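You operate a simulated robot arm through the tools that you are given. There is no shell and no other tool. Be economical: measure what you need, move in short steps, check, and stop when the job is done.

Carry out the task below with a simulated two-armed robot. There is one attempt and no reset: what you move stays moved.

JOB
Take the lid off the red-band jar and lay it down on the right end of the sorting table. Put one of the beige shields from the middle of the long table in the blue tote. Put the white jar on the right end of the sorting table away on the left end of the long table. Put the tin that says "43" from the right end of the sorting table on the brown wood block there and the tin that says "41" on the front of the small bench. Put the 300 mesh card from the shelf under the steel bench on the steel bench, by the blender and the 600 mesh card on the top of the side counter. Do these in any order. Set down upright: white jar.
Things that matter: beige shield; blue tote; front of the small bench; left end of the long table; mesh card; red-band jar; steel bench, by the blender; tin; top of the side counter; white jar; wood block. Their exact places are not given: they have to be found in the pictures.

Only the result counts: the job must be done as asked and must still hold three seconds after the hand-in. Knocking over, shifting, dropping, spilling or breaking anything else fails it. Lids that push on must go on centred and level and be pressed home; caps that screw on are set level and turned clockwise until they are tight.

ROBOT AND FRAMES
Two 6-joint arms with fingered hands on one trunk, on a base that drives. Base frame: it is fixed to the floor where the robot stands at the start and does not move with it; the origin is under the middle of the robot, x ahead of it, y to its left, z up; the surface under the hand at the start is at about z = 0.8. Lengths are in m, angles in rad, forces in N, time in s.
The left shoulder is at the start at [0.05, 0.17, 0.985], the right one opposite. With the tool pointing down near the work surface each hand reaches from about 0.52 to 0.78 m from the robot's upright axis, wherever it stands, measured 20 degrees to its own side. Places, roughly: beige shield (8x7x1 cm) [0.8, 0.8, 0.8]; blue tote (34x24x11 cm) [0.8, 0.6, 0.3]; front of the small bench (62x23 cm) [-1.88, -2.38, 0.8]; left end of the long table (30x24 cm) [0.6, 2.18, 0.8]; mesh card [2.5, -0.5, 0.5]; red-band jar [0.75, 0, 0.75]; steel bench, by the blender (52x18 cm) [2.54, -0.5, 0.86]; tin [1, -0.25, 0.75]; top of the side counter (18x44 cm) [0.16, 3.8, 0.9]; white jar [1.25, -0.25, 0.75]; wood block [1, -0.5, 0.75]. Payload 3.5 kg a hand.
The TCP of each hand is the grasp point between the finger pads, 0.026 m short of the fingertips. In the tool frame z runs along the fingers and y along their closing line. The gripper opens to 0.132 m. The gripper's body begins 0.073 m behind the TCP. The gripper is a hand of 3 fingers: y runs from the thumb to the fingers, the wrist lies at [0, 0, -0.234] in the tool frame, and closing takes about 1.5 s.
Orientation is that of the tool frame in the base frame, as [roll, pitch, yaw] about the fixed x, y, z axes, in that order (R = Rz(yaw) Ry(pitch) Rx(roll)). With the fingers straight down and closing along the base's y, the tool's x points along the base's -x, its y along +y and its z along -z.

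CONTROLS
- The arms move only by the tool arm_command. It takes "left_motion", "right_motion" or both (then of equal length, played together; a hand with none holds still); each is a list of rows, each a list of 7 numbers: the finger opening in m, from 0 to 0.132, then the shift along the tool's x, y, z in units of 30 mm (1.0 is 30 mm), then the turn, a rotation vector about the tool's x, y, z in units of 8 degrees (1.0 is 8 degrees). In form: [[claw, tx, ty, tz, rx, ry, rz], ...]. A call has 1 to 8 rows; each row shifts and turns the commanded pose from where the row before left it, along the tool's axes as they then stand. A call with a number of a shift or a turn outside -1 to 1 is refused whole. Rows are played at 5 a second. More than 0.05 m and 0.15 rad between two rows, or a gripper value outside its range, and nothing of the call is played. Where a pose cannot be reached the arm comes as near as it can. A force on the tool above 40 N (or 10 N above the force at the start of the call, whichever is more), or a blocked arm, ends the call early, and 0.2 s more pass. The fingers move at their own pace (about 0.108 m/s each) and stop on an object; they squeeze with about 25 N. The grip force told is the motor's: it shows also when the fingers shut on nothing. Time passes only in rows, and 0.2 s behind the last, so rows that do not move let the fingers close. It gives the time, the measured TCP pose, the force on the tool (base axes), the opening and the grip force at its end, in the units of the frame above (readings bear some noise), with the torque about the TCP (base axes, N m) and any sound that the robot's microphone picked up.
- Cameras (640 x 400 px; columns grow to the right, rows downward): "scene" is now at [0.0401, -0.0066, 1.5926]; the picture's right is [0.09, -1.00, 0.00], its down [-0.72, -0.07, -0.69] and it looks along [0.69, 0.07, -0.73] (base axes); focal length 250 px, centre (320, 200). "left" rides on the left gripper at [-0.062, 0.003, -0.092] in its tool frame; the picture's right is [-0.05, -1.00, 0.00], its down [0.83, -0.04, -0.55] and it looks along [0.55, -0.03, 0.83] (tool axes); focal length 230 px, centre (320, 200). "right" rides on the right gripper at [0.062, 0.003, -0.092] in its tool frame; the picture's right is [-0.05, 1.00, 0.00], its down [-0.83, -0.04, -0.56] and it looks along [-0.55, -0.03, 0.83] (tool axes); focal length 230 px, centre (320, 200).
- snapshot(camera): a new picture of that camera. The clock stands still meanwhile.
- slide_trunk(by): slides the trunk up (or, below 0, down) by that many m; the arms and the scene camera ride with it, the base frame stays. It gives what a move gives, with no picture.
- roll_base(legs): drives the robot by 1 to 6 legs, each [ahead, left, turn to the left] in m, m and rad, along the robot's own axes; the way and the turn of a leg run together, so that a leg with both is an arc; at most 1.5 m and 3.142 rad a leg. The arms and the cameras ride along, it lands a little off, and it stops where it bumps. It gives what a move gives.
- preshape(shape, hand): the hand has 3 fingers and takes this shape, open, in about a second: jaw (thumb against the fingers, like two jaws); tri (thumb and two fingers); tip (a fingertip pinch); poke (one finger out to press); point (the index stretched); flat (the hand flat); cup (the hand cupped); fist (a fist). The gripper value then closes the fingers along that shape, each until it touches; the sizes above hold for jaw. It gives what a move gives, with no picture.
- pan_tilt(pan, tilt): turns the head with the scene camera to pan (to the left, within 1.501 rad either way) and tilt (down, from -0.506 to 1.204), counted from straight ahead of the robot. It gives what a move gives.
- probe_pixels(camera, pixels): for up to 12 pixels [column, row] of the newest picture of that camera ("zoom" is the newest enlarged one), the place [x, y, z] in the base frame of the surface seen there, good to about 0.003 m, but the place of the scene camera against the robot may be out by one fixed shift of up to 0.025 m in any direction. The clock stands still meanwhile.
- close_up(camera, box): a new picture of the part [left, top, right, bottom] of that camera's present view, enlarged. The clock stands still meanwhile.
- job_done(): hands the job in; it is judged then, once.

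Work in short steps. Measure before you move; look again where a grasp or a placing could have gone wrong, and mend it. You have 131 turns and 154 pictures in all, those below and enlarged ones among them. Open the grippers and draw the arms clear of the work before you hand the job in, unless the task says otherwise.

The tools are called after "Call:" by a JSON object that holds its "op" and its "data". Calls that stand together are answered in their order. arm_command: Moves the arms, as the interface text tells. Its arguments: {"type":"object","properties":{"left_motion":{"type":"array","items":{"type":"array","items":{"type":"number"}}},"right_motion":{"type":"array","items":{"type":"array","items":{"type":"number"}}}},"required":[]} The other tools are called the same way: slide_trunk (by) slides the trunk up or down; preshape (shape, hand) gives the hand a shape; roll_base (legs) drives the base; pan_tilt (pan, tilt) turns the head that bears the scene camera; snapshot (camera) takes a picture; probe_pixels (camera, pixels) gives the place of the surface under pixels of a picture; close_up (camera, box) takes an enlarged picture of a part of a camera's view; job_done () hands the job in.

At the start:

```text
time_s: 0.0
left_ee_pos: [0.5994, 0.2988, 1.0547]
left_ee_rot: [3.141, 0.0, -3.142]
left_force: [0.2, 0.5, 0.2]
left_ft_torque: [-0.01, 0.02, -0.01]
left_gripper_width: 0.1321
left_grasp_force: 0.1
left_shape: jaw
right_ee_pos: [0.5551, -0.2394, 1.1233]
right_ee_rot: [3.141, 0.006, 3.141]
right_force: [0.1, 0.0, -1.1]
right_ft_torque: [0.01, 0.0, 0.0]
right_gripper_width: 0.1321
right_grasp_force: 0.0
right_shape: jaw
trunk travel left (down, up): [-0.6, 0.11]
robot x, y, heading: [-0.0006, -0.0023, 0.001]
head pan, tilt: [0.094, 0.812]
```

scene: 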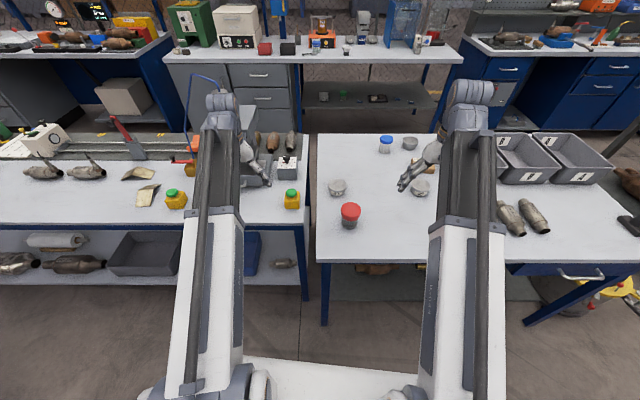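
right: 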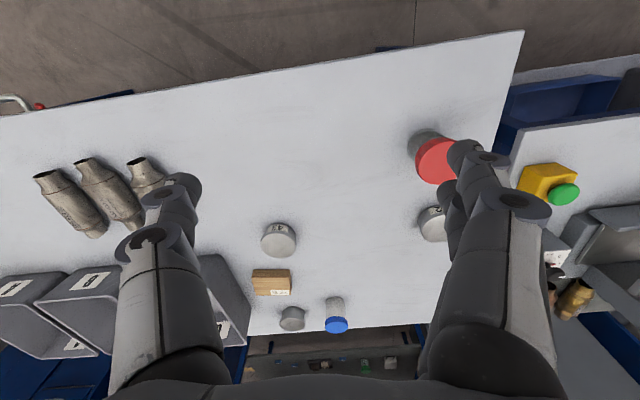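
left: 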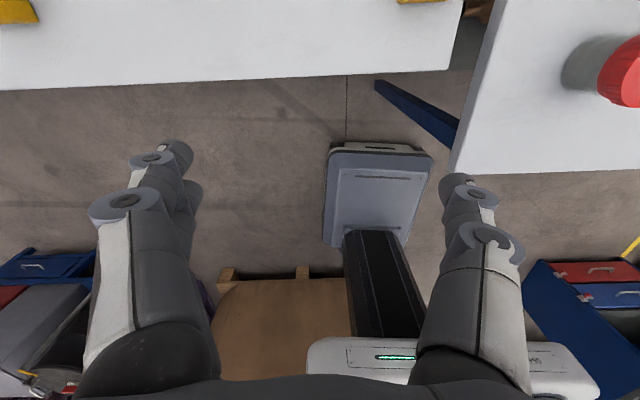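

The scene shows the sorting table with the red-lid jar (350,212), tins (337,187),(420,187),(410,143), blue-cap white jar (386,144). I enlarge and probe these.

Call:
{"op": "close_up", "data": {"camera": "scene", "box": [310, 120, 470, 240]}}

Call:
{"op": "close_up", "data": {"camera": "right", "box": [220, 120, 480, 340]}}

Call:
{"op": "close_up", "data": {"camera": "scene", "box": [0, 110, 320, 310]}}

Call:
{"op": "probe_pixels", "data": {"camera": "scene", "pixels": [[350, 208], [337, 183], [420, 183], [410, 140], [386, 137], [320, 255], [318, 140], [145, 195], [138, 173], [140, 252], [247, 245], [430, 168]]}}

```text
3.33 times, centred on (390, 180) of scene
```

zoom: 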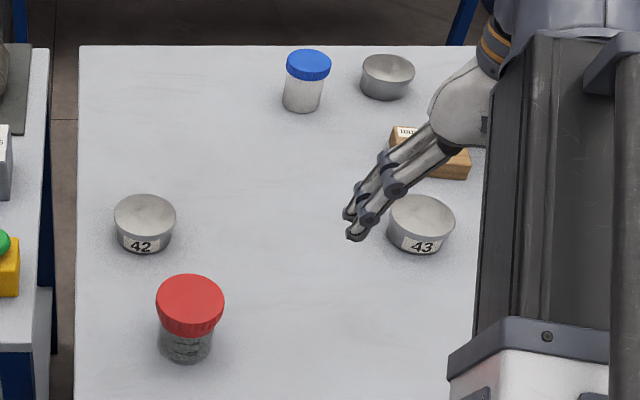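

```text
1.82 times, centred on (350, 230) of right
```

zoom: 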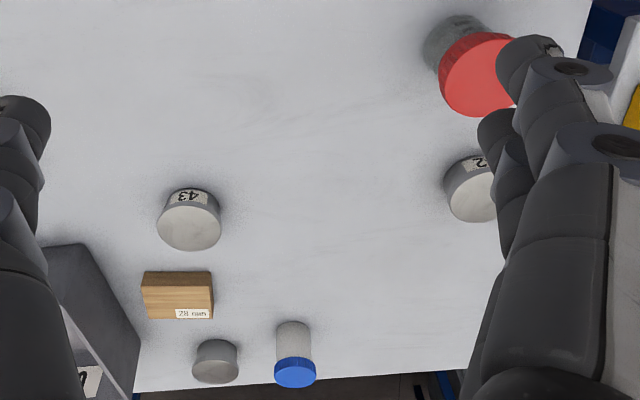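

```text
2.00 times, centred on (160, 210) of scene
```

zoom: 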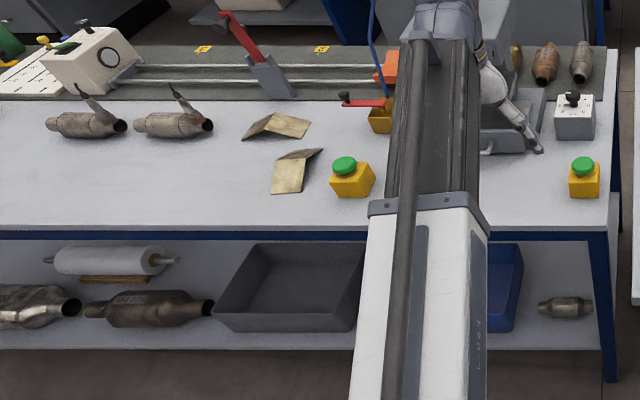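

```text
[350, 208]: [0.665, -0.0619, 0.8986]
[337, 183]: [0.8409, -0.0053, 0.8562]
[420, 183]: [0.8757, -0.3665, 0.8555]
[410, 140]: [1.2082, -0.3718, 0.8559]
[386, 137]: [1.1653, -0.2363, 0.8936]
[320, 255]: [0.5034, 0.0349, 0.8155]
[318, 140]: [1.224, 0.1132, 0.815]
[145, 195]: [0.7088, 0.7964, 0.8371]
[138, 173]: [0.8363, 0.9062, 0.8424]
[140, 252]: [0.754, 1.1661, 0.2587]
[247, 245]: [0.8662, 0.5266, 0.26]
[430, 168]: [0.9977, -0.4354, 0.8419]
```

I survey wider: pan the head right first to see the rest of the sorting table.

Call:
{"op": "pan_tilt", "data": {"pan": -0.6, "tilt": 0.6}}

Call:
{"op": "snapshot", "data": {"camera": "scene"}}

Call:
{"op": "pan_tilt", "data": {"pan": 0.0, "tilt": 0.35}}

Call:
{"op": "snapshot", "data": {"camera": "scene"}}

Call:
{"op": "pan_tilt", "data": {"pan": 1.0, "tilt": 0.5}}

Call:
{"op": "snapshot", "data": {"camera": "scene"}}

Call:
{"op": "pan_tilt", "data": {"pan": -1.45, "tilt": 0.5}}

Call:
{"op": "snapshot", "data": {"camera": "scene"}}

```text
time_s: 1.1
left_ee_pos: [0.6001, 0.2969, 1.0561]
left_ee_rot: [3.141, 0.0, 3.141]
left_force: [0.3, -0.2, -0.5]
left_ft_torque: [0.0, -0.02, 0.02]
left_gripper_width: 0.1319
left_grasp_force: 0.1
left_shape: jaw
right_ee_pos: [0.5544, -0.2385, 1.1239]
right_ee_rot: [-3.141, 0.006, 3.141]
right_force: [-0.1, 0.0, -1.2]
right_ft_torque: [-0.05, 0.01, 0.02]
right_gripper_width: 0.1317
right_grasp_force: 0.2
right_shape: jaw
trunk travel left (down, up): [-0.6, 0.11]
robot x, y, heading: [-0.0022, -0.0009, 0.001]
head pan, tilt: [-0.6, 0.6]
```

```text
147 pictures are left
```

scene: 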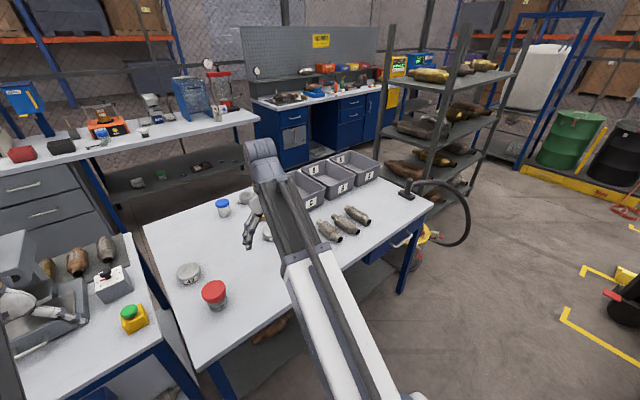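

```text
time_s: 2.1
left_ee_pos: [0.5989, 0.2982, 1.0551]
left_ee_rot: [3.14, 0.001, -3.14]
left_force: [1.0, 0.8, 0.2]
left_ft_torque: [-0.01, 0.0, -0.01]
left_gripper_width: 0.1318
left_grasp_force: 0.1
left_shape: jaw
right_ee_pos: [0.5536, -0.2385, 1.1242]
right_ee_rot: [-3.141, 0.005, 3.141]
right_force: [0.5, 0.2, -0.2]
right_ft_torque: [-0.01, 0.0, 0.02]
right_gripper_width: 0.1321
right_grasp_force: 0.0
right_shape: jaw
trunk travel left (down, up): [-0.6, 0.11]
robot x, y, heading: [-0.0033, 0.0017, -0.001]
head pan, tilt: [0.0, 0.351]
```

```text
146 pictures are left
```

scene: 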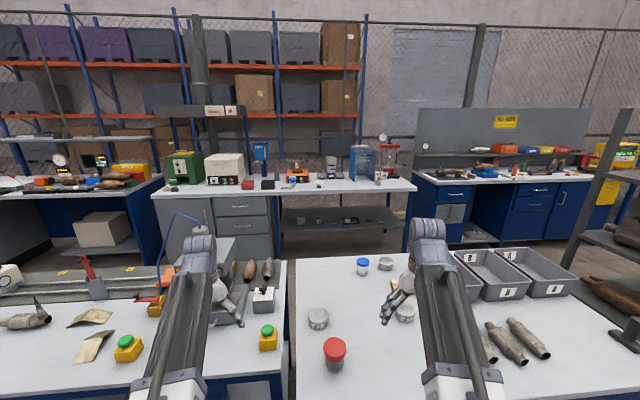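

```text
time_s: 3.3
left_ee_pos: [0.5992, 0.297, 1.0552]
left_ee_rot: [-3.139, -0.001, 3.139]
left_force: [-0.3, 0.4, 0.1]
left_ft_torque: [-0.01, -0.01, 0.0]
left_gripper_width: 0.1319
left_grasp_force: 0.1
left_shape: jaw
right_ee_pos: [0.5549, -0.2384, 1.1238]
right_ee_rot: [-3.141, 0.006, 3.142]
right_force: [-0.1, -0.7, 0.1]
right_ft_torque: [-0.04, 0.0, -0.02]
right_gripper_width: 0.1321
right_grasp_force: 0.1
right_shape: jaw
trunk travel left (down, up): [-0.6, 0.11]
robot x, y, heading: [0.0024, 0.0004, -0.004]
head pan, tilt: [1.0, 0.499]
```

```text
145 pictures are left
```

scene: 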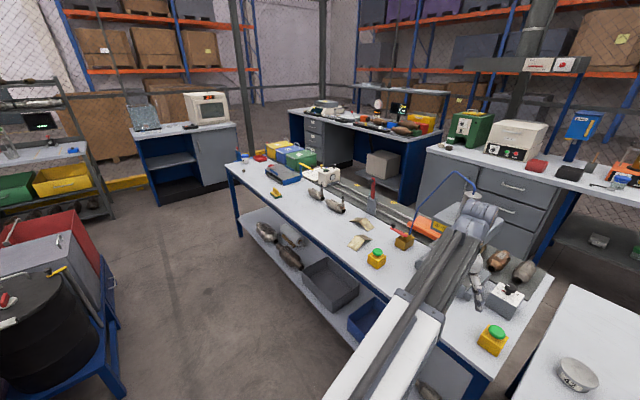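

```text
time_s: 5.6
left_ee_pos: [0.6004, 0.2973, 1.0545]
left_ee_rot: [-3.141, 0.0, -3.14]
left_force: [0.3, 0.2, -0.2]
left_ft_torque: [0.02, -0.01, 0.0]
left_gripper_width: 0.1316
left_grasp_force: 0.0
left_shape: jaw
right_ee_pos: [0.5546, -0.2396, 1.1233]
right_ee_rot: [3.141, 0.005, -3.141]
right_force: [0.7, 0.5, 0.3]
right_ft_torque: [0.01, 0.0, -0.02]
right_gripper_width: 0.1319
right_grasp_force: 0.1
right_shape: jaw
trunk travel left (down, up): [-0.6, 0.11]
robot x, y, heading: [-0.0021, -0.0036, 0.001]
head pan, tilt: [-1.45, 0.499]
```

```text
144 pictures are left
```

scene: 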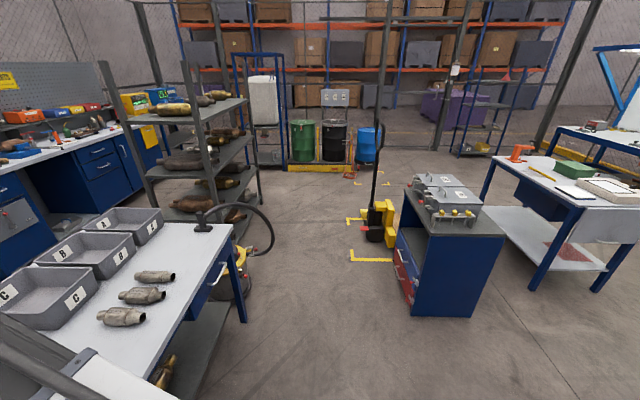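

Surveyed. Now probe the starting right camera picture for wrist-accurate places (tin 43 top (278,238), red lid (437,162), white jar cap (336,326), tin back (292,318), block (272,283)), and the left picture for the base's extent; plus the last scene picture for the small bench.

Call:
{"op": "probe_pixels", "data": {"camera": "right", "pixels": [[278, 245], [437, 165], [337, 328], [292, 321], [272, 288], [350, 200], [500, 60], [262, 335], [340, 334], [100, 130], [430, 135], [418, 140]]}}

Call:
{"op": "probe_pixels", "data": {"camera": "left", "pixels": [[335, 155], [420, 160], [330, 240], [405, 240], [370, 190], [310, 350], [590, 380], [348, 90], [628, 70], [640, 85], [460, 165], [300, 290]]}}

Call:
{"op": "probe_pixels", "data": {"camera": "scene", "pixels": [[565, 205], [490, 165], [545, 172], [520, 215], [450, 232], [440, 250], [410, 195], [225, 228], [115, 372], [240, 320], [160, 225], [495, 180]]}}

```text
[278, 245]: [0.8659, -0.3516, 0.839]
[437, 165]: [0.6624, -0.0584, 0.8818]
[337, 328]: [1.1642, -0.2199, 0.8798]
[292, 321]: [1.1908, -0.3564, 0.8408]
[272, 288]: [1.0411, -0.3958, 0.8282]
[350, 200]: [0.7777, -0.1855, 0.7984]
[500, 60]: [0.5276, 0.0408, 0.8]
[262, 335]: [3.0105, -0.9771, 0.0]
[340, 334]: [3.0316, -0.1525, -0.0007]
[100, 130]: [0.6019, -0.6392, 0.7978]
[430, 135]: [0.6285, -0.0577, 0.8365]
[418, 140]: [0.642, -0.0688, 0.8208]
```

```text
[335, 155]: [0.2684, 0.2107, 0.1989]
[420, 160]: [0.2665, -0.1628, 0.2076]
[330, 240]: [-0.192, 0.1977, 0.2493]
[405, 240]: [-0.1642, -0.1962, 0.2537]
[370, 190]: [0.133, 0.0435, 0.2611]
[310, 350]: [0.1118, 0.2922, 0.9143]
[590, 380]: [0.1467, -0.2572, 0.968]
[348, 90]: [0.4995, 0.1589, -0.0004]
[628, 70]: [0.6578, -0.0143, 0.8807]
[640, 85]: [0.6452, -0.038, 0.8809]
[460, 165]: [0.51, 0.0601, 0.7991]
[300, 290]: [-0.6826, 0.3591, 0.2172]
```

```text
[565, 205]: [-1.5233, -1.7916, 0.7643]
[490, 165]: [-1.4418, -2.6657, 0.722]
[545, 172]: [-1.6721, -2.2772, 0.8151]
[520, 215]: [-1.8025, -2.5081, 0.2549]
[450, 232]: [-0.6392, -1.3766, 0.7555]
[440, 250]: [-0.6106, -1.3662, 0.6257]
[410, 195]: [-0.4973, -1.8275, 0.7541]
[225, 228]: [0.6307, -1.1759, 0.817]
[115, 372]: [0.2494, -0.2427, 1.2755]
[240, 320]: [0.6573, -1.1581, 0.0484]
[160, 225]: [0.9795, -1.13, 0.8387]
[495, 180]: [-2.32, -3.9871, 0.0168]
```

Base front is x≈0.27 and the sorting table edge x≈0.51, top z≈0.80. I check what is under the sorting table and the route on the right.

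Call:
{"op": "pan_tilt", "data": {"pan": -0.5, "tilt": 0.85}}

Call:
{"op": "snapshot", "data": {"camera": "scene"}}

Call:
{"op": "probe_pixels", "data": {"camera": "scene", "pixels": [[230, 260], [250, 255], [275, 245], [300, 240], [380, 190], [400, 150], [420, 200], [395, 230]]}}

```text
time_s: 6.8
left_ee_pos: [0.5993, 0.2977, 1.0556]
left_ee_rot: [-3.141, 0.001, 3.142]
left_force: [0.1, -0.7, 0.2]
left_ft_torque: [-0.01, 0.0, 0.02]
left_gripper_width: 0.1318
left_grasp_force: 0.0
left_shape: jaw
right_ee_pos: [0.5548, -0.2393, 1.1229]
right_ee_rot: [3.141, 0.005, 3.142]
right_force: [-0.2, -0.1, 0.2]
right_ft_torque: [-0.01, -0.01, -0.03]
right_gripper_width: 0.1321
right_grasp_force: 0.1
right_shape: jaw
trunk travel left (down, up): [-0.6, 0.11]
robot x, y, heading: [0.0, 0.0009, -0.003]
head pan, tilt: [-0.499, 0.85]
```

```text
143 pictures are left
```

scene: 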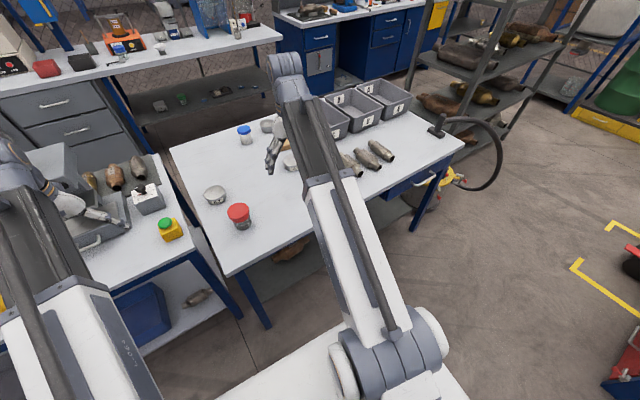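

```text
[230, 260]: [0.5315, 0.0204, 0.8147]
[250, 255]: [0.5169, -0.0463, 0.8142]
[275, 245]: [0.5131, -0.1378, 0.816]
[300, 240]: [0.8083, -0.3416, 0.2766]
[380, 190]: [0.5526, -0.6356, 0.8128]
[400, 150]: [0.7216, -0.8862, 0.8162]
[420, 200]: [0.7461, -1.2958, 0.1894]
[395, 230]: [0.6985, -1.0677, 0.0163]
```

Shelf under table lies low and back, so driving partly under is possible. Now the lid: shift the base a little right so the jar is central, then bring the right hand over the jar to measure while the left hand begins turning to a side grasp.

Call:
{"op": "roll_base", "data": {"legs": [[0, -0.05, 0]]}}

Call:
{"op": "arm_command", "data": {"right_motion": [[0.132, -0.2, 1, 0, 0, 0, 0], [0.132, -0.2, 1, 0, 0, 0, 0], [0.132, -0.2, 1, 0, 0, 0, 0], [0.132, 0, 1, 0, 0, 0, 0], [0.132, 0, 1, 0, 0, 0, 0], [0.132, 0, 1, 0, 0, 0, 0], [0.132, 0, 1, 0, 0, 0, 0], [0.132, 0, 0.8, 0, 0, 0, 0]], "left_motion": [[0.132, 0, 0, 0, 0, 0, 1], [0.132, 0, 0, 0, 0, 0, 1], [0.132, 0, 0, 0, 0, 0, 1], [0.132, 0, 0, 0, 0, 0, 1], [0.132, 0, 0, 0, 0, 0, 1], [0.132, 0, 0, 0, 0, 0, 1], [0.132, 0, 0, 0, 0, 0, 1], [0.132, 0, 0, 0, 0, 0, 0.5]]}}

Call:
{"op": "snapshot", "data": {"camera": "right"}}

Call:
{"op": "snapshot", "data": {"camera": "left"}}

```text
time_s: 7.7
left_ee_pos: [0.5993, 0.2471, 1.0556]
left_ee_rot: [3.141, 0.001, -3.141]
left_force: [0.2, 0.5, 0.3]
left_ft_torque: [0.02, 0.0, -0.01]
left_gripper_width: 0.1318
left_grasp_force: 0.1
left_shape: jaw
right_ee_pos: [0.5548, -0.2895, 1.1227]
right_ee_rot: [3.14, 0.003, 3.14]
right_force: [0.1, -0.6, 0.2]
right_ft_torque: [0.06, 0.01, 0.0]
right_gripper_width: 0.1321
right_grasp_force: 0.0
right_shape: jaw
trunk travel left (down, up): [-0.6, 0.11]
robot x, y, heading: [-0.0006, -0.0492, 0.0]
head pan, tilt: [-0.499, 0.85]
```

```text
time_s: 9.5
left_ee_pos: [0.5992, 0.2474, 1.0557]
left_ee_rot: [3.14, 0.002, 2.092]
left_force: [0.2, 0.7, -0.5]
left_ft_torque: [-0.01, 0.0, 0.01]
left_gripper_width: 0.1321
left_grasp_force: 0.0
left_shape: jaw
right_ee_pos: [0.5732, -0.0549, 1.1228]
right_ee_rot: [-3.14, 0.005, 3.141]
right_force: [0.1, -0.8, 0.3]
right_ft_torque: [-0.02, -0.01, 0.02]
right_gripper_width: 0.1318
right_grasp_force: 0.1
right_shape: jaw
trunk travel left (down, up): [-0.6, 0.11]
robot x, y, heading: [-0.0012, -0.0504, 0.002]
head pan, tilt: [-0.499, 0.85]
```

```text
142 pictures are left
```

right: 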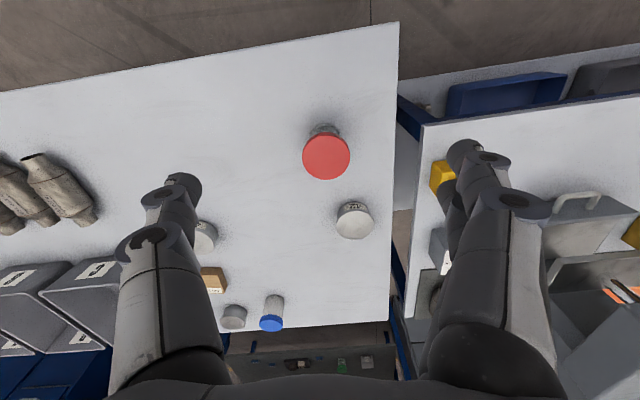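

```text
141 pictures are left
```

left: 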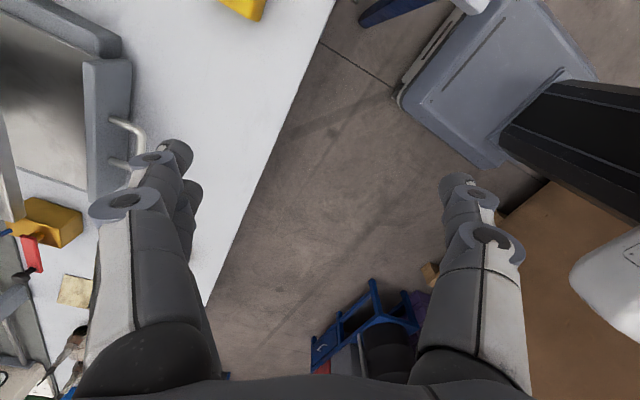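

The red lid is at about (327,156) in the right picture. I probe its edges and the jar body at (322,128).

Call:
{"op": "probe_pixels", "data": {"camera": "right", "pixels": [[327, 158], [305, 158], [348, 158], [327, 138], [327, 178], [326, 129], [322, 126], [355, 222], [232, 318], [271, 324], [320, 60]]}}

Call:
{"op": "close_up", "data": {"camera": "right", "box": [270, 110, 390, 190]}}

```text
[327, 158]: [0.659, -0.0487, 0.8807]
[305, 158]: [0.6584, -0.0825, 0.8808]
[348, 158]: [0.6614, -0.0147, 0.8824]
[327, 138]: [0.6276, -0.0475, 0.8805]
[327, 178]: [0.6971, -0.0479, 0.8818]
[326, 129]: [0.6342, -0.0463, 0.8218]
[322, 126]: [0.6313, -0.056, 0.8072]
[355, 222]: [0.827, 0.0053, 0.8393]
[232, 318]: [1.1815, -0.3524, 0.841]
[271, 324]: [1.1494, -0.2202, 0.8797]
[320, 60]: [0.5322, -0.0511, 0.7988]
```

```text
5.00 times, centred on (330, 150) of right
```

zoom: 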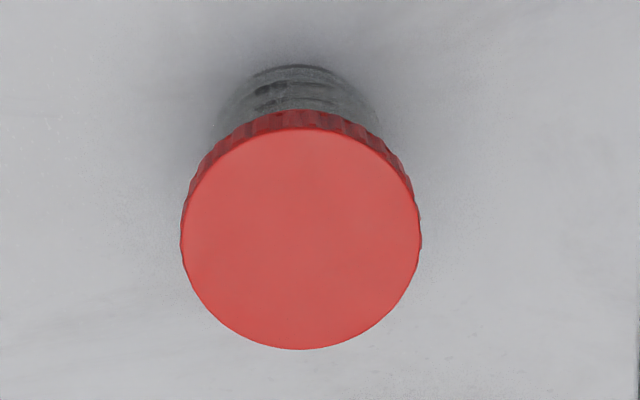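

Lid centre ≈ (0.659,-0.049), top z 0.881, radius ≈0.038, body radius ≈0.027. I check the yellow box's place near the left wrist path and tilt the left hand.

Call:
{"op": "probe_pixels", "data": {"camera": "right", "pixels": [[437, 172], [432, 190], [445, 162], [440, 185], [415, 200]]}}

Call:
{"op": "arm_command", "data": {"left_motion": [[0.132, 0, 0, 0, 0, -1, 0], [0.132, 0, 0, 0, 0, -1, 0], [0.132, 0, 0, 0, 0, -1, 0], [0.132, 0, 0, 0, 0, -1, 0], [0.132, 0, 0, 0, 0, -1, 0], [0.132, 0, 0, 0, 0, -1, 0], [0.132, 0, 0, 0, 0, -1, 0], [0.132, 0, 0, 0, 0, -1, 0]]}}

Call:
{"op": "snapshot", "data": {"camera": "left"}}

```text
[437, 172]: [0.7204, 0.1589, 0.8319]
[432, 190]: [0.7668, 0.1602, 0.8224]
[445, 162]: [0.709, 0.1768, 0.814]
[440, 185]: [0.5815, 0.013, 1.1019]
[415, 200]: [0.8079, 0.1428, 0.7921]
```

```text
time_s: 11.3
left_ee_pos: [0.6002, 0.248, 1.0559]
left_ee_rot: [3.14, 1.121, 2.094]
left_force: [0.0, 0.0, 0.0]
left_ft_torque: [0.03, 0.03, -0.01]
left_gripper_width: 0.1318
left_grasp_force: 0.0
left_shape: jaw
right_ee_pos: [0.5735, -0.0544, 1.1233]
right_ee_rot: [-3.139, 0.004, -3.141]
right_force: [0.2, 0.2, 0.3]
right_ft_torque: [0.01, 0.02, 0.02]
right_gripper_width: 0.1321
right_grasp_force: 0.0
right_shape: jaw
trunk travel left (down, up): [-0.6, 0.11]
robot x, y, heading: [-0.0032, -0.0508, 0.001]
head pan, tilt: [-0.499, 0.85]
```

```text
139 pictures are left
```

left: 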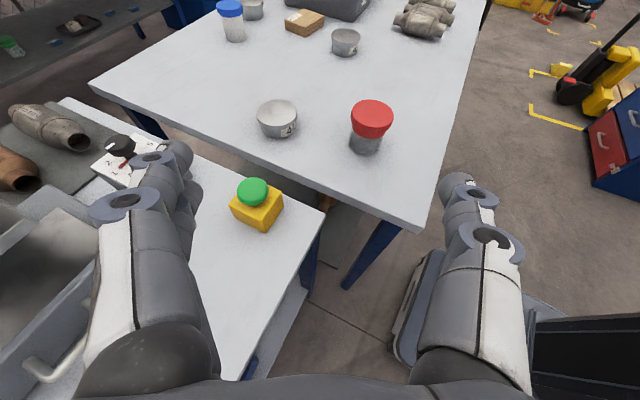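

Left hand is tilted nicely with a good view. I move it to 0.12 m short of the jar body along the approach line.

Call:
{"op": "arm_command", "data": {"left_motion": [[0.132, 0.32, -0.405, 0.98, 0, 0, 0], [0.132, 0.32, -0.405, 0.98, 0, 0, 0], [0.132, 0.32, -0.405, 0.98, 0, 0, 0], [0.132, 0.32, -0.405, 0.98, 0, 0, 0], [0.132, 0.32, -0.405, 0.98, 0, 0, 0], [0.132, 0.32, -0.405, 0.98, 0, 0, 0], [0.132, 0.32, -0.405, 0.98, 0, 0, 0], [0.132, 0.32, -0.405, 0.98, 0, 0, 0]]}}

Call:
{"op": "snapshot", "data": {"camera": "left"}}

```text
time_s: 13.1
left_ee_pos: [0.6039, 0.0436, 0.8827]
left_ee_rot: [3.139, 1.118, 2.094]
left_force: [-0.3, 0.1, 0.4]
left_ft_torque: [0.01, 0.0, -0.02]
left_gripper_width: 0.1318
left_grasp_force: 0.1
left_shape: jaw
right_ee_pos: [0.5743, -0.0546, 1.1233]
right_ee_rot: [-3.141, 0.005, 3.141]
right_force: [-0.3, -0.9, 0.0]
right_ft_torque: [-0.04, -0.02, 0.01]
right_gripper_width: 0.1318
right_grasp_force: 0.0
right_shape: jaw
trunk travel left (down, up): [-0.6, 0.11]
robot x, y, heading: [0.0025, -0.0492, -0.003]
head pan, tilt: [-0.499, 0.85]
```

```text
138 pictures are left
```

left: 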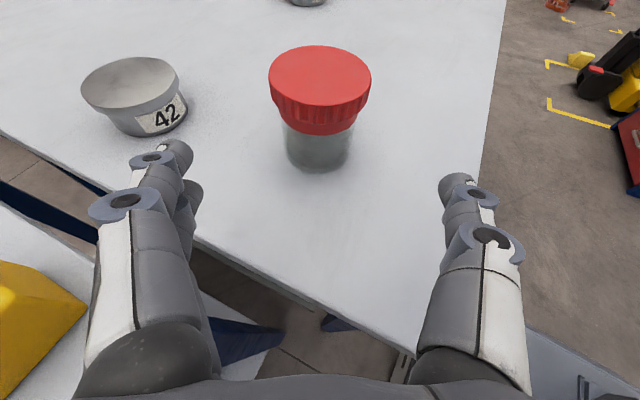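

Jar centred between the fingers. I probe the lid's lower edge and body.

Call:
{"op": "probe_pixels", "data": {"camera": "left", "pixels": [[320, 102], [320, 118], [320, 130], [318, 138], [318, 150], [316, 165], [318, 175], [288, 145], [350, 145]]}}

```text
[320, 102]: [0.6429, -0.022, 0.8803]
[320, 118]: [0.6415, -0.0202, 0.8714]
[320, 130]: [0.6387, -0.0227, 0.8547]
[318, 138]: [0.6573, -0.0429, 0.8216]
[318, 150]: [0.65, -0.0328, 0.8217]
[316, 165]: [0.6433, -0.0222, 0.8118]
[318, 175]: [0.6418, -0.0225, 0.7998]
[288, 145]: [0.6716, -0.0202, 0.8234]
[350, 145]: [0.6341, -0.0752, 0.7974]
```

Lid spans z 0.852–0.881, body 0.80–0.852. I advance so the pads wrap the body at z≈0.827.

Call:
{"op": "arm_command", "data": {"left_motion": [[0.132, 0.04, 0.013, 0.78, 0, 0, 0], [0.132, 0.04, 0.013, 0.78, 0, 0, 0], [0.132, 0.04, 0.013, 0.78, 0, 0, 0], [0.132, 0.04, 0.013, 0.78, 0, 0, 0], [0.132, 0.04, 0.013, 0.78, 0, 0, 0]]}}

Call:
{"op": "snapshot", "data": {"camera": "left"}}

```text
time_s: 14.3
left_ee_pos: [0.6569, -0.0439, 0.8269]
left_ee_rot: [-3.141, 1.116, 2.098]
left_force: [0.3, -0.1, -0.1]
left_ft_torque: [0.02, 0.0, -0.03]
left_gripper_width: 0.1319
left_grasp_force: 0.1
left_shape: jaw
right_ee_pos: [0.5737, -0.055, 1.1234]
right_ee_rot: [-3.139, 0.005, -3.141]
right_force: [0.4, 0.1, -0.1]
right_ft_torque: [-0.02, 0.06, -0.02]
right_gripper_width: 0.1319
right_grasp_force: 0.1
right_shape: jaw
trunk travel left (down, up): [-0.6, 0.11]
robot x, y, heading: [-0.0003, -0.0522, -0.003]
head pan, tilt: [-0.499, 0.85]
```

```text
137 pictures are left
```

left: 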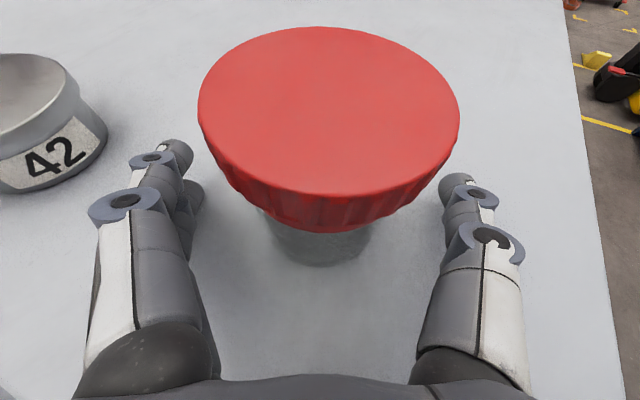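

Centred. I close the left hand on the jar body while the right hand turns its closing line to about along x, high above.

Call:
{"op": "arm_command", "data": {"left_motion": [[0.03, 0, 0, 0, 0, 0, 0], [0.03, 0, 0, 0, 0, 0, 0], [0.03, 0, 0, 0, 0, 0, 0], [0.03, 0, 0, 0, 0, 0, 0], [0.03, 0, 0, 0, 0, 0, 0], [0.03, 0, 0, 0, 0, 0, 0], [0.03, 0, 0, 0, 0, 0, 0], [0.03, 0, 0, 0, 0, 0, 0]], "right_motion": [[0.132, 0, 0, 0, 0, 0, 1], [0.132, 0, 0, 0, 0, 0, 1], [0.132, 0, 0, 0, 0, 0, 1], [0.132, 0, 0, 0, 0, 0, 1], [0.132, 0, 0, 0, 0, 0, 1], [0.132, 0, 0, 0, 0, 0, 1], [0.132, 0, 0, 0, 0, 0, 1], [0.132, 0, 0, 0, 0, 0, 1]]}}

Call:
{"op": "snapshot", "data": {"camera": "right"}}

Call:
{"op": "snapshot", "data": {"camera": "left"}}

```text
time_s: 16.1
left_ee_pos: [0.6576, -0.0433, 0.8277]
left_ee_rot: [3.142, 1.116, 2.094]
left_force: [1.7, -0.6, 0.2]
left_ft_torque: [0.09, 0.04, 0.01]
left_gripper_width: 0.0545
left_grasp_force: 25.5
left_shape: jaw
right_ee_pos: [0.5728, -0.0545, 1.1233]
right_ee_rot: [3.137, 0.004, 2.02]
right_force: [0.3, 1.0, 0.5]
right_ft_torque: [-0.01, -0.03, 0.03]
right_gripper_width: 0.1316
right_grasp_force: 0.1
right_shape: jaw
trunk travel left (down, up): [-0.6, 0.11]
robot x, y, heading: [-0.0017, -0.051, -0.0]
head pan, tilt: [-0.499, 0.85]
```

```text
136 pictures are left
```

right: 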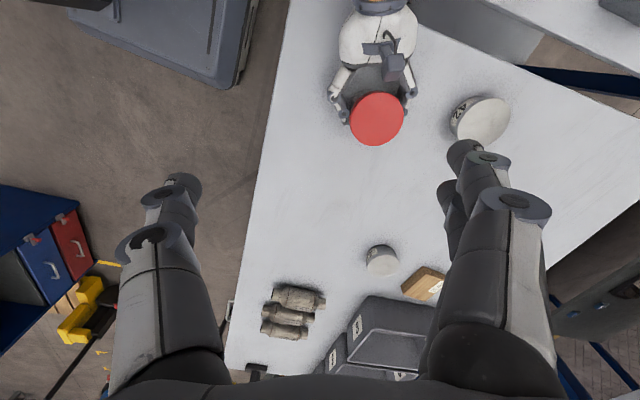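

```text
135 pictures are left
```

left: 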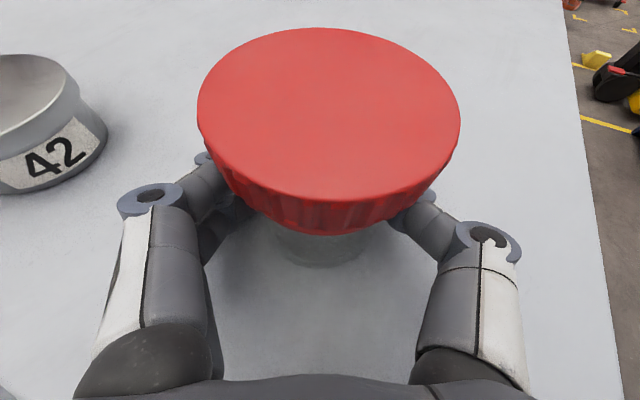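

Jar body gripped (opening 0.0545). I probe the lid centre again (377,118) and the left camera stalk (390,60).

Call:
{"op": "probe_pixels", "data": {"camera": "right", "pixels": [[377, 118], [353, 118], [401, 118], [377, 95], [377, 142], [393, 68], [383, 48], [372, 20], [395, 55]]}}

```text
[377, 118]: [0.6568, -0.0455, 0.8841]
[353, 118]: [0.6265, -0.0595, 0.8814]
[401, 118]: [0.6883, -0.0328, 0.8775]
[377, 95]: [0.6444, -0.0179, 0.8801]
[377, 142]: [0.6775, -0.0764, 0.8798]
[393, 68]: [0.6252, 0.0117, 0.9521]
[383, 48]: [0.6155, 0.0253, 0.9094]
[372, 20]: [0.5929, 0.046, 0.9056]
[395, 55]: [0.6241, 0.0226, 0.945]
```

The right camera would sit just over the left camera at this yaw, so I turn the right hand the other way (to about +60°) before descending.

Call:
{"op": "arm_command", "data": {"right_motion": [[0.132, 0, 0, 0, 0, 0, -1], [0.132, 0, 0, 0, 0, 0, -1], [0.132, 0, 0, 0, 0, 0, -1], [0.132, 0, 0, 0, 0, 0, -1], [0.132, 0, 0, 0, 0, 0, -1], [0.132, 0, 0, 0, 0, 0, -1], [0.132, 0, 0, 0, 0, 0, -1], [0.132, 0, 0, 0, 0, 0, -1]]}}

Call:
{"op": "arm_command", "data": {"right_motion": [[0.132, 0, 0, 0, 0, 0, -1], [0.132, 0, 0, 0, 0, 0, -1], [0.132, 0, 0, 0, 0, 0, -1], [0.132, 0, 0, 0, 0, 0, -1], [0.132, 0, 0, 0, 0, 0, -1], [0.132, 0, 0, 0, 0, 0, -1], [0.132, 0, 0, 0, 0, 0, -1], [0.132, 0, 0, 0, 0, 0, -0.5]]}}

```text
time_s: 17.9
left_ee_pos: [0.6573, -0.0435, 0.8276]
left_ee_rot: [-3.142, 1.117, 2.095]
left_force: [0.8, 0.3, -0.2]
left_ft_torque: [0.02, -0.01, 0.02]
left_gripper_width: 0.0545
left_grasp_force: 25.3
left_shape: jaw
right_ee_pos: [0.5729, -0.0536, 1.1232]
right_ee_rot: [-3.141, 0.004, -3.138]
right_force: [0.4, -0.1, 0.3]
right_ft_torque: [-0.03, -0.02, -0.02]
right_gripper_width: 0.1318
right_grasp_force: 0.0
right_shape: jaw
trunk travel left (down, up): [-0.6, 0.11]
robot x, y, heading: [-0.0023, -0.0493, 0.001]
head pan, tilt: [-0.499, 0.85]
```

```text
time_s: 19.7
left_ee_pos: [0.657, -0.043, 0.8283]
left_ee_rot: [3.142, 1.116, 2.095]
left_force: [0.1, -0.4, 0.9]
left_ft_torque: [0.02, 0.05, -0.05]
left_gripper_width: 0.0547
left_grasp_force: 25.2
left_shape: jaw
right_ee_pos: [0.5728, -0.0551, 1.1235]
right_ee_rot: [-3.135, 0.002, -2.092]
right_force: [-0.3, 0.1, 0.0]
right_ft_torque: [-0.01, -0.03, 0.01]
right_gripper_width: 0.1319
right_grasp_force: 0.0
right_shape: jaw
trunk travel left (down, up): [-0.6, 0.11]
robot x, y, heading: [0.0014, -0.0504, 0.003]
head pan, tilt: [-0.499, 0.85]
```

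Now move over the lid and descend to just above (z≈0.90).

Call:
{"op": "arm_command", "data": {"right_motion": [[0.132, -0.41, -0.58, 0.9, 0, 0, 0], [0.132, -0.41, -0.58, 0.9, 0, 0, 0], [0.132, -0.41, -0.58, 0.9, 0, 0, 0], [0.132, -0.41, -0.58, 0.9, 0, 0, 0], [0.132, 0, 0, 0.95, 0, 0, 0], [0.132, 0, 0, 0.95, 0, 0, 0], [0.132, 0, 0, 0.95, 0, 0, 0], [0.132, 0, 0, 0.95, 0, 0, 0]]}}

Call:
{"op": "snapshot", "data": {"camera": "right"}}

Call:
{"op": "snapshot", "data": {"camera": "scene"}}

```text
time_s: 21.5
left_ee_pos: [0.6552, -0.0426, 0.8268]
left_ee_rot: [3.14, 1.114, 2.092]
left_force: [-3.8, 3.6, -11.3]
left_ft_torque: [-1.37, -1.66, 0.02]
left_gripper_width: 0.0548
left_grasp_force: 25.2
left_shape: jaw
right_ee_pos: [0.6604, -0.0488, 0.9036]
right_ee_rot: [-3.132, 0.006, -2.097]
right_force: [6.6, -4.5, 21.1]
right_ft_torque: [0.98, 1.13, -0.01]
right_gripper_width: 0.1321
right_grasp_force: 0.0
right_shape: jaw
trunk travel left (down, up): [-0.6, 0.11]
robot x, y, heading: [0.0002, -0.0476, 0.0]
head pan, tilt: [-0.499, 0.85]
```

```text
134 pictures are left
```

right: 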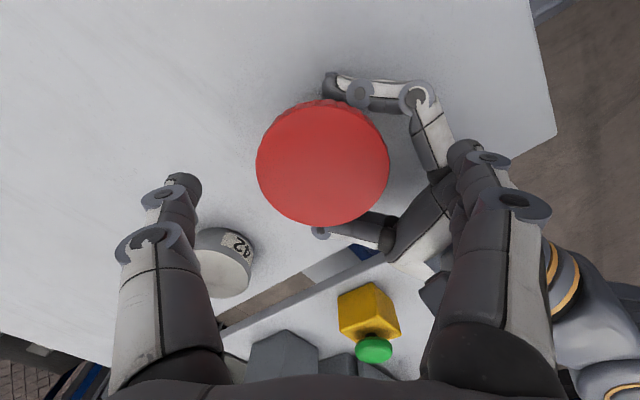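

```text
133 pictures are left
```

scene: 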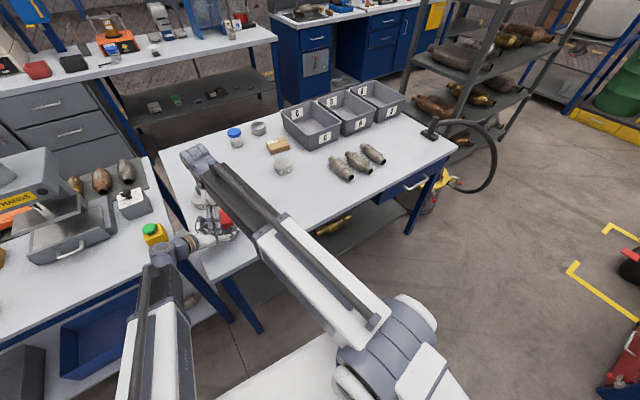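

Contact (21 N): the open right finger rests on the left hand. I back up, turn another 60° so the closing line is square to the left hand, and narrow the opening.

Call:
{"op": "arm_command", "data": {"right_motion": [[0.132, 0, 0, -1, 0, 0, 0], [0.132, 0, 0, -1, 0, 0, 0], [0.132, 0, 0, 0, 0, 0, -1], [0.12, 0, 0, 0, 0, 0, -1], [0.11, 0, 0, 0, 0, 0, -1], [0.1, 0, 0, 0, 0, 0, -1], [0.1, 0, 0, 0, 0, 0, -1], [0.1, 0, 0, 0, 0, 0, -1]]}}

Call:
{"op": "snapshot", "data": {"camera": "right"}}

```text
time_s: 23.3
left_ee_pos: [0.658, -0.0438, 0.8276]
left_ee_rot: [3.141, 1.119, 2.094]
left_force: [0.8, -0.3, 0.4]
left_ft_torque: [0.01, 0.01, 0.03]
left_gripper_width: 0.0546
left_grasp_force: 24.9
left_shape: jaw
right_ee_pos: [0.6555, -0.0359, 0.9619]
right_ee_rot: [-3.137, -0.002, -1.405]
right_force: [0.4, 0.8, -0.9]
right_ft_torque: [-0.04, 0.03, -0.02]
right_gripper_width: 0.1005
right_grasp_force: 0.0
right_shape: jaw
right hand out of reach, approached as far as the arm can: row 7, 8
trunk travel left (down, up): [-0.6, 0.11]
robot x, y, heading: [0.0015, -0.0465, 0.003]
head pan, tilt: [-0.499, 0.85]
```

```text
132 pictures are left
```

right: 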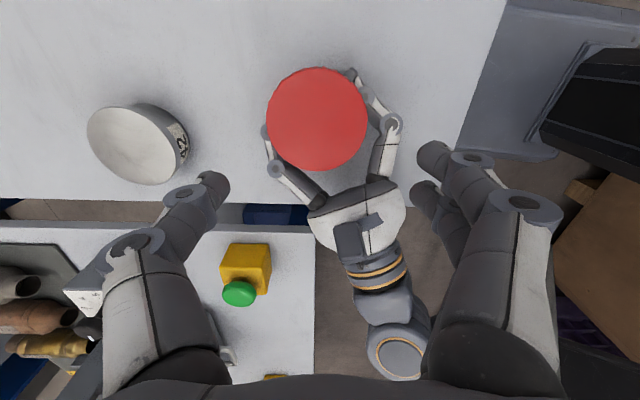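

Wrist limit at about 100°. I turn back two steps and check the pose above the lid.

Call:
{"op": "arm_command", "data": {"right_motion": [[0.1, 0, 0, 0, 0, 0, 1], [0.1, 0, 0, 0, 0, 0, 1]]}}

Call:
{"op": "snapshot", "data": {"camera": "right"}}

```text
time_s: 23.9
left_ee_pos: [0.6576, -0.0433, 0.827]
left_ee_rot: [-3.141, 1.116, 2.096]
left_force: [0.5, -0.5, 0.6]
left_ft_torque: [0.04, 0.01, 0.02]
left_gripper_width: 0.0547
left_grasp_force: 25.4
left_shape: jaw
right_ee_pos: [0.6554, -0.0369, 0.9623]
right_ee_rot: [-3.135, -0.002, -1.688]
right_force: [-0.2, -0.2, 0.3]
right_ft_torque: [-0.01, 0.0, 0.01]
right_gripper_width: 0.1002
right_grasp_force: 0.1
right_shape: jaw
trunk travel left (down, up): [-0.6, 0.11]
robot x, y, heading: [0.0023, -0.052, 0.002]
head pan, tilt: [-0.499, 0.85]
```

```text
131 pictures are left
```

right: 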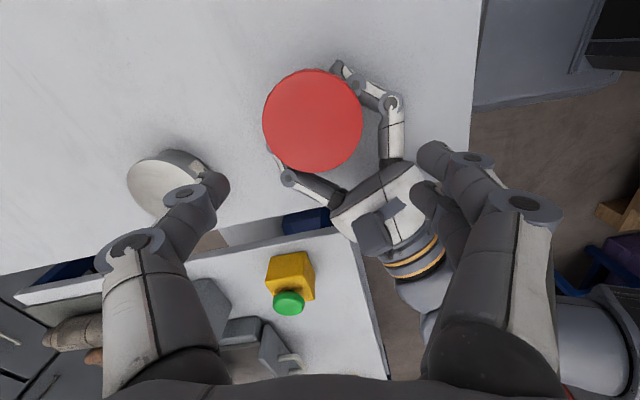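

Now at 83°. I centre on the lid and lower to z≈0.894 (tips ~0.868), watching force.

Call:
{"op": "arm_command", "data": {"right_motion": [[0.1, 0.32, -0.14, 0.5, 0, 0, 0], [0.1, 0, 0, 0.7, 0, 0, 0], [0.1, 0, 0, 0.6, 0, 0, 0], [0.1, 0, 0, 0.45, 0, 0, 0]]}}

Call:
{"op": "snapshot", "data": {"camera": "right"}}

```text
time_s: 24.9
left_ee_pos: [0.6575, -0.0448, 0.8272]
left_ee_rot: [3.141, 1.117, 2.095]
left_force: [0.9, -0.1, 0.3]
left_ft_torque: [0.0, 0.02, 0.01]
left_gripper_width: 0.0547
left_grasp_force: 25.0
left_shape: jaw
right_ee_pos: [0.6588, -0.0464, 0.8944]
right_ee_rot: [-3.133, -0.004, -1.685]
right_force: [0.3, -0.2, -0.5]
right_ft_torque: [-0.01, 0.0, 0.01]
right_gripper_width: 0.1002
right_grasp_force: 0.1
right_shape: jaw
trunk travel left (down, up): [-0.6, 0.11]
robot x, y, heading: [0.0017, -0.0486, 0.004]
head pan, tilt: [-0.499, 0.85]
```

```text
130 pictures are left
```

right: 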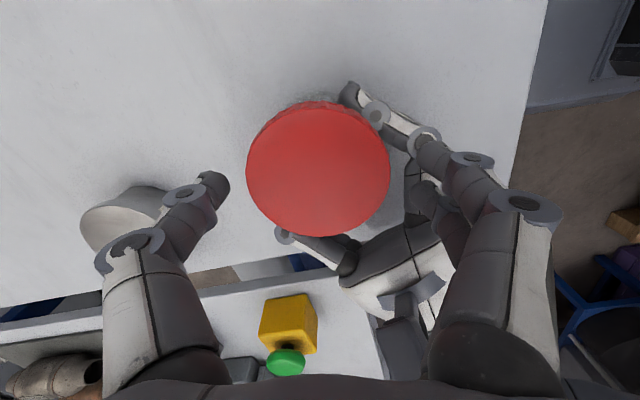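

No contact. I close the right hand on the lid.

Call:
{"op": "arm_command", "data": {"right_motion": [[0.06, 0, 0, 0, 0, 0, 0], [0.06, 0, 0, 0, 0, 0, 0], [0.06, 0, 0, 0, 0, 0, 0], [0.06, 0, 0, 0, 0, 0, 0], [0.06, 0, 0, 0, 0, 0, 0]]}}

Call:
{"op": "arm_command", "data": {"right_motion": [[0.06, 0, 0, 0, 0, 0, -0.5], [0.06, 0, 0, 0, 0, 0, -0.5], [0.06, 0, 0, 0, 0, 0, 0]]}}

```text
time_s: 26.1
left_ee_pos: [0.6572, -0.0422, 0.8277]
left_ee_rot: [3.14, 1.118, 2.093]
left_force: [-1.1, -1.0, 3.2]
left_ft_torque: [0.04, -0.12, -0.06]
left_gripper_width: 0.0544
left_grasp_force: 24.6
left_shape: jaw
right_ee_pos: [0.6588, -0.0466, 0.8935]
right_ee_rot: [-3.135, -0.005, -1.687]
right_force: [1.2, 0.8, -3.6]
right_ft_torque: [-0.01, 0.08, 0.0]
right_gripper_width: 0.0653
right_grasp_force: 25.1
right_shape: jaw
trunk travel left (down, up): [-0.6, 0.11]
robot x, y, heading: [-0.003, -0.0459, 0.002]
head pan, tilt: [-0.499, 0.85]
```

```text
time_s: 26.9
left_ee_pos: [0.6572, -0.0431, 0.8272]
left_ee_rot: [-3.141, 1.119, 2.095]
left_force: [-0.8, -0.3, 4.8]
left_ft_torque: [-0.04, -0.09, 0.02]
left_gripper_width: 0.0545
left_grasp_force: 25.3
left_shape: jaw
right_ee_pos: [0.6586, -0.0468, 0.8935]
right_ee_rot: [-3.137, -0.003, -1.547]
right_force: [0.8, 0.4, -5.0]
right_ft_torque: [0.06, 0.16, 0.0]
right_gripper_width: 0.0656
right_grasp_force: 24.8
right_shape: jaw
trunk travel left (down, up): [-0.6, 0.11]
robot x, y, heading: [0.0017, -0.0528, 0.0]
head pan, tilt: [-0.499, 0.85]
```

The lid turned with no torque. I now pull it gently upward.

Call:
{"op": "arm_command", "data": {"right_motion": [[0.06, 0, 0, -0.1, 0, 0, 0], [0.06, 0, 0, -0.1, 0, 0, 0], [0.06, 0, 0, -0.1, 0, 0, 0], [0.06, 0, 0, -0.1, 0, 0, 0]]}}

Call:
{"op": "snapshot", "data": {"camera": "left"}}

```text
time_s: 27.9
left_ee_pos: [0.6582, -0.043, 0.8301]
left_ee_rot: [3.14, 1.123, 2.096]
left_force: [-3.5, 4.1, 37.5]
left_ft_torque: [-0.35, -0.28, -0.07]
left_gripper_width: 0.0547
left_grasp_force: 24.6
left_shape: jaw
right_ee_pos: [0.6579, -0.0466, 0.9047]
right_ee_rot: [-3.139, -0.005, -1.548]
right_force: [3.1, -4.0, -38.1]
right_ft_torque: [-0.02, 0.06, 0.02]
right_gripper_width: 0.0666
right_grasp_force: 25.2
right_shape: jaw
trunk travel left (down, up): [-0.6, 0.11]
robot x, y, heading: [-0.0001, -0.051, 0.003]
head pan, tilt: [-0.499, 0.85]
```

```text
129 pictures are left
```

left: 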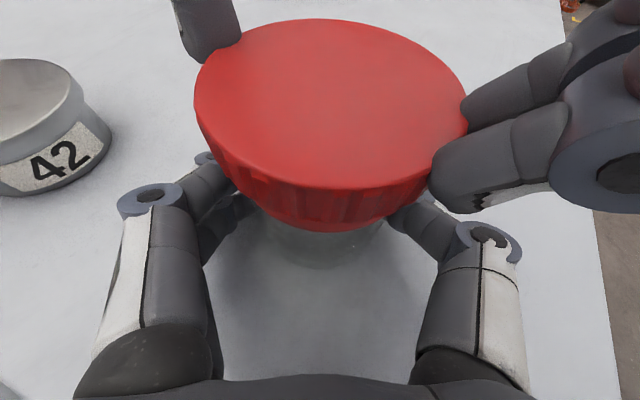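

A 38 N pull does not free it, so it is a screw cap. I reopen a little, go back down, turn back 40°, regrip and twist counter-clockwise.

Call:
{"op": "arm_command", "data": {"right_motion": [[0.085, 0, 0, 0, 0, 0, 0], [0.085, 0, 0, 0.45, 0, 0, 0], [0.085, 0, 0, 0, 0, 0, 1], [0.085, 0, 0, 0, 0, 0, 1], [0.085, 0, 0, 0, 0, 0, 1], [0.085, 0, 0, 0, 0, 0, 1], [0.085, 0, 0, 0, 0, 0, 1]]}}

Call:
{"op": "arm_command", "data": {"right_motion": [[0.06, 0, 0, 0, 0, 0, 0], [0.06, 0, 0, 0, 0, 0, 0], [0.06, 0, 0, 0, 0, 0, -0.5], [0.06, 0, 0, 0, 0, 0, -0.5], [0.06, 0, 0, 0, 0, 0, -1], [0.06, 0, 0, 0, 0, 0, -1], [0.06, 0, 0, 0, 0, 0, -1], [0.06, 0, 0, 0, 0, 0, -1]]}}

Call:
{"op": "snapshot", "data": {"camera": "left"}}

```text
time_s: 29.5
left_ee_pos: [0.6577, -0.0426, 0.8271]
left_ee_rot: [3.141, 1.118, 2.099]
left_force: [6.4, 5.4, -1.4]
left_ft_torque: [-0.5, 0.64, -0.45]
left_gripper_width: 0.0547
left_grasp_force: 24.9
left_shape: jaw
right_ee_pos: [0.6589, -0.0484, 0.8931]
right_ee_rot: [-3.134, 0.0, -2.245]
right_force: [-6.2, -4.7, 1.4]
right_ft_torque: [0.17, -0.24, 0.47]
right_gripper_width: 0.085
right_grasp_force: 0.0
right_shape: jaw
trunk travel left (down, up): [-0.6, 0.11]
robot x, y, heading: [-0.0022, -0.0533, -0.001]
head pan, tilt: [-0.499, 0.85]
```

```text
time_s: 31.3
left_ee_pos: [0.6562, -0.0428, 0.8274]
left_ee_rot: [3.142, 1.119, 2.095]
left_force: [0.8, 4.2, 3.2]
left_ft_torque: [-0.02, -0.04, 0.07]
left_gripper_width: 0.0547
left_grasp_force: 25.0
left_shape: jaw
right_ee_pos: [0.6594, -0.0475, 0.8918]
right_ee_rot: [-3.134, -0.002, -1.546]
right_force: [0.2, -3.6, 2.2]
right_ft_torque: [-0.13, 0.14, -0.04]
right_gripper_width: 0.0657
right_grasp_force: 24.8
right_shape: jaw
trunk travel left (down, up): [-0.6, 0.11]
robot x, y, heading: [-0.0012, -0.049, -0.005]
head pan, tilt: [-0.499, 0.85]
```

```text
128 pictures are left
```

left: 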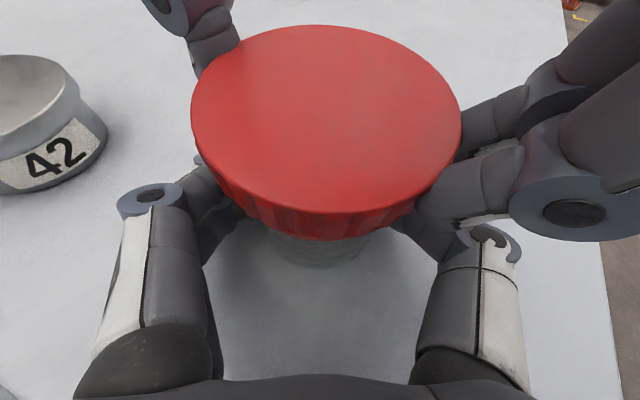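

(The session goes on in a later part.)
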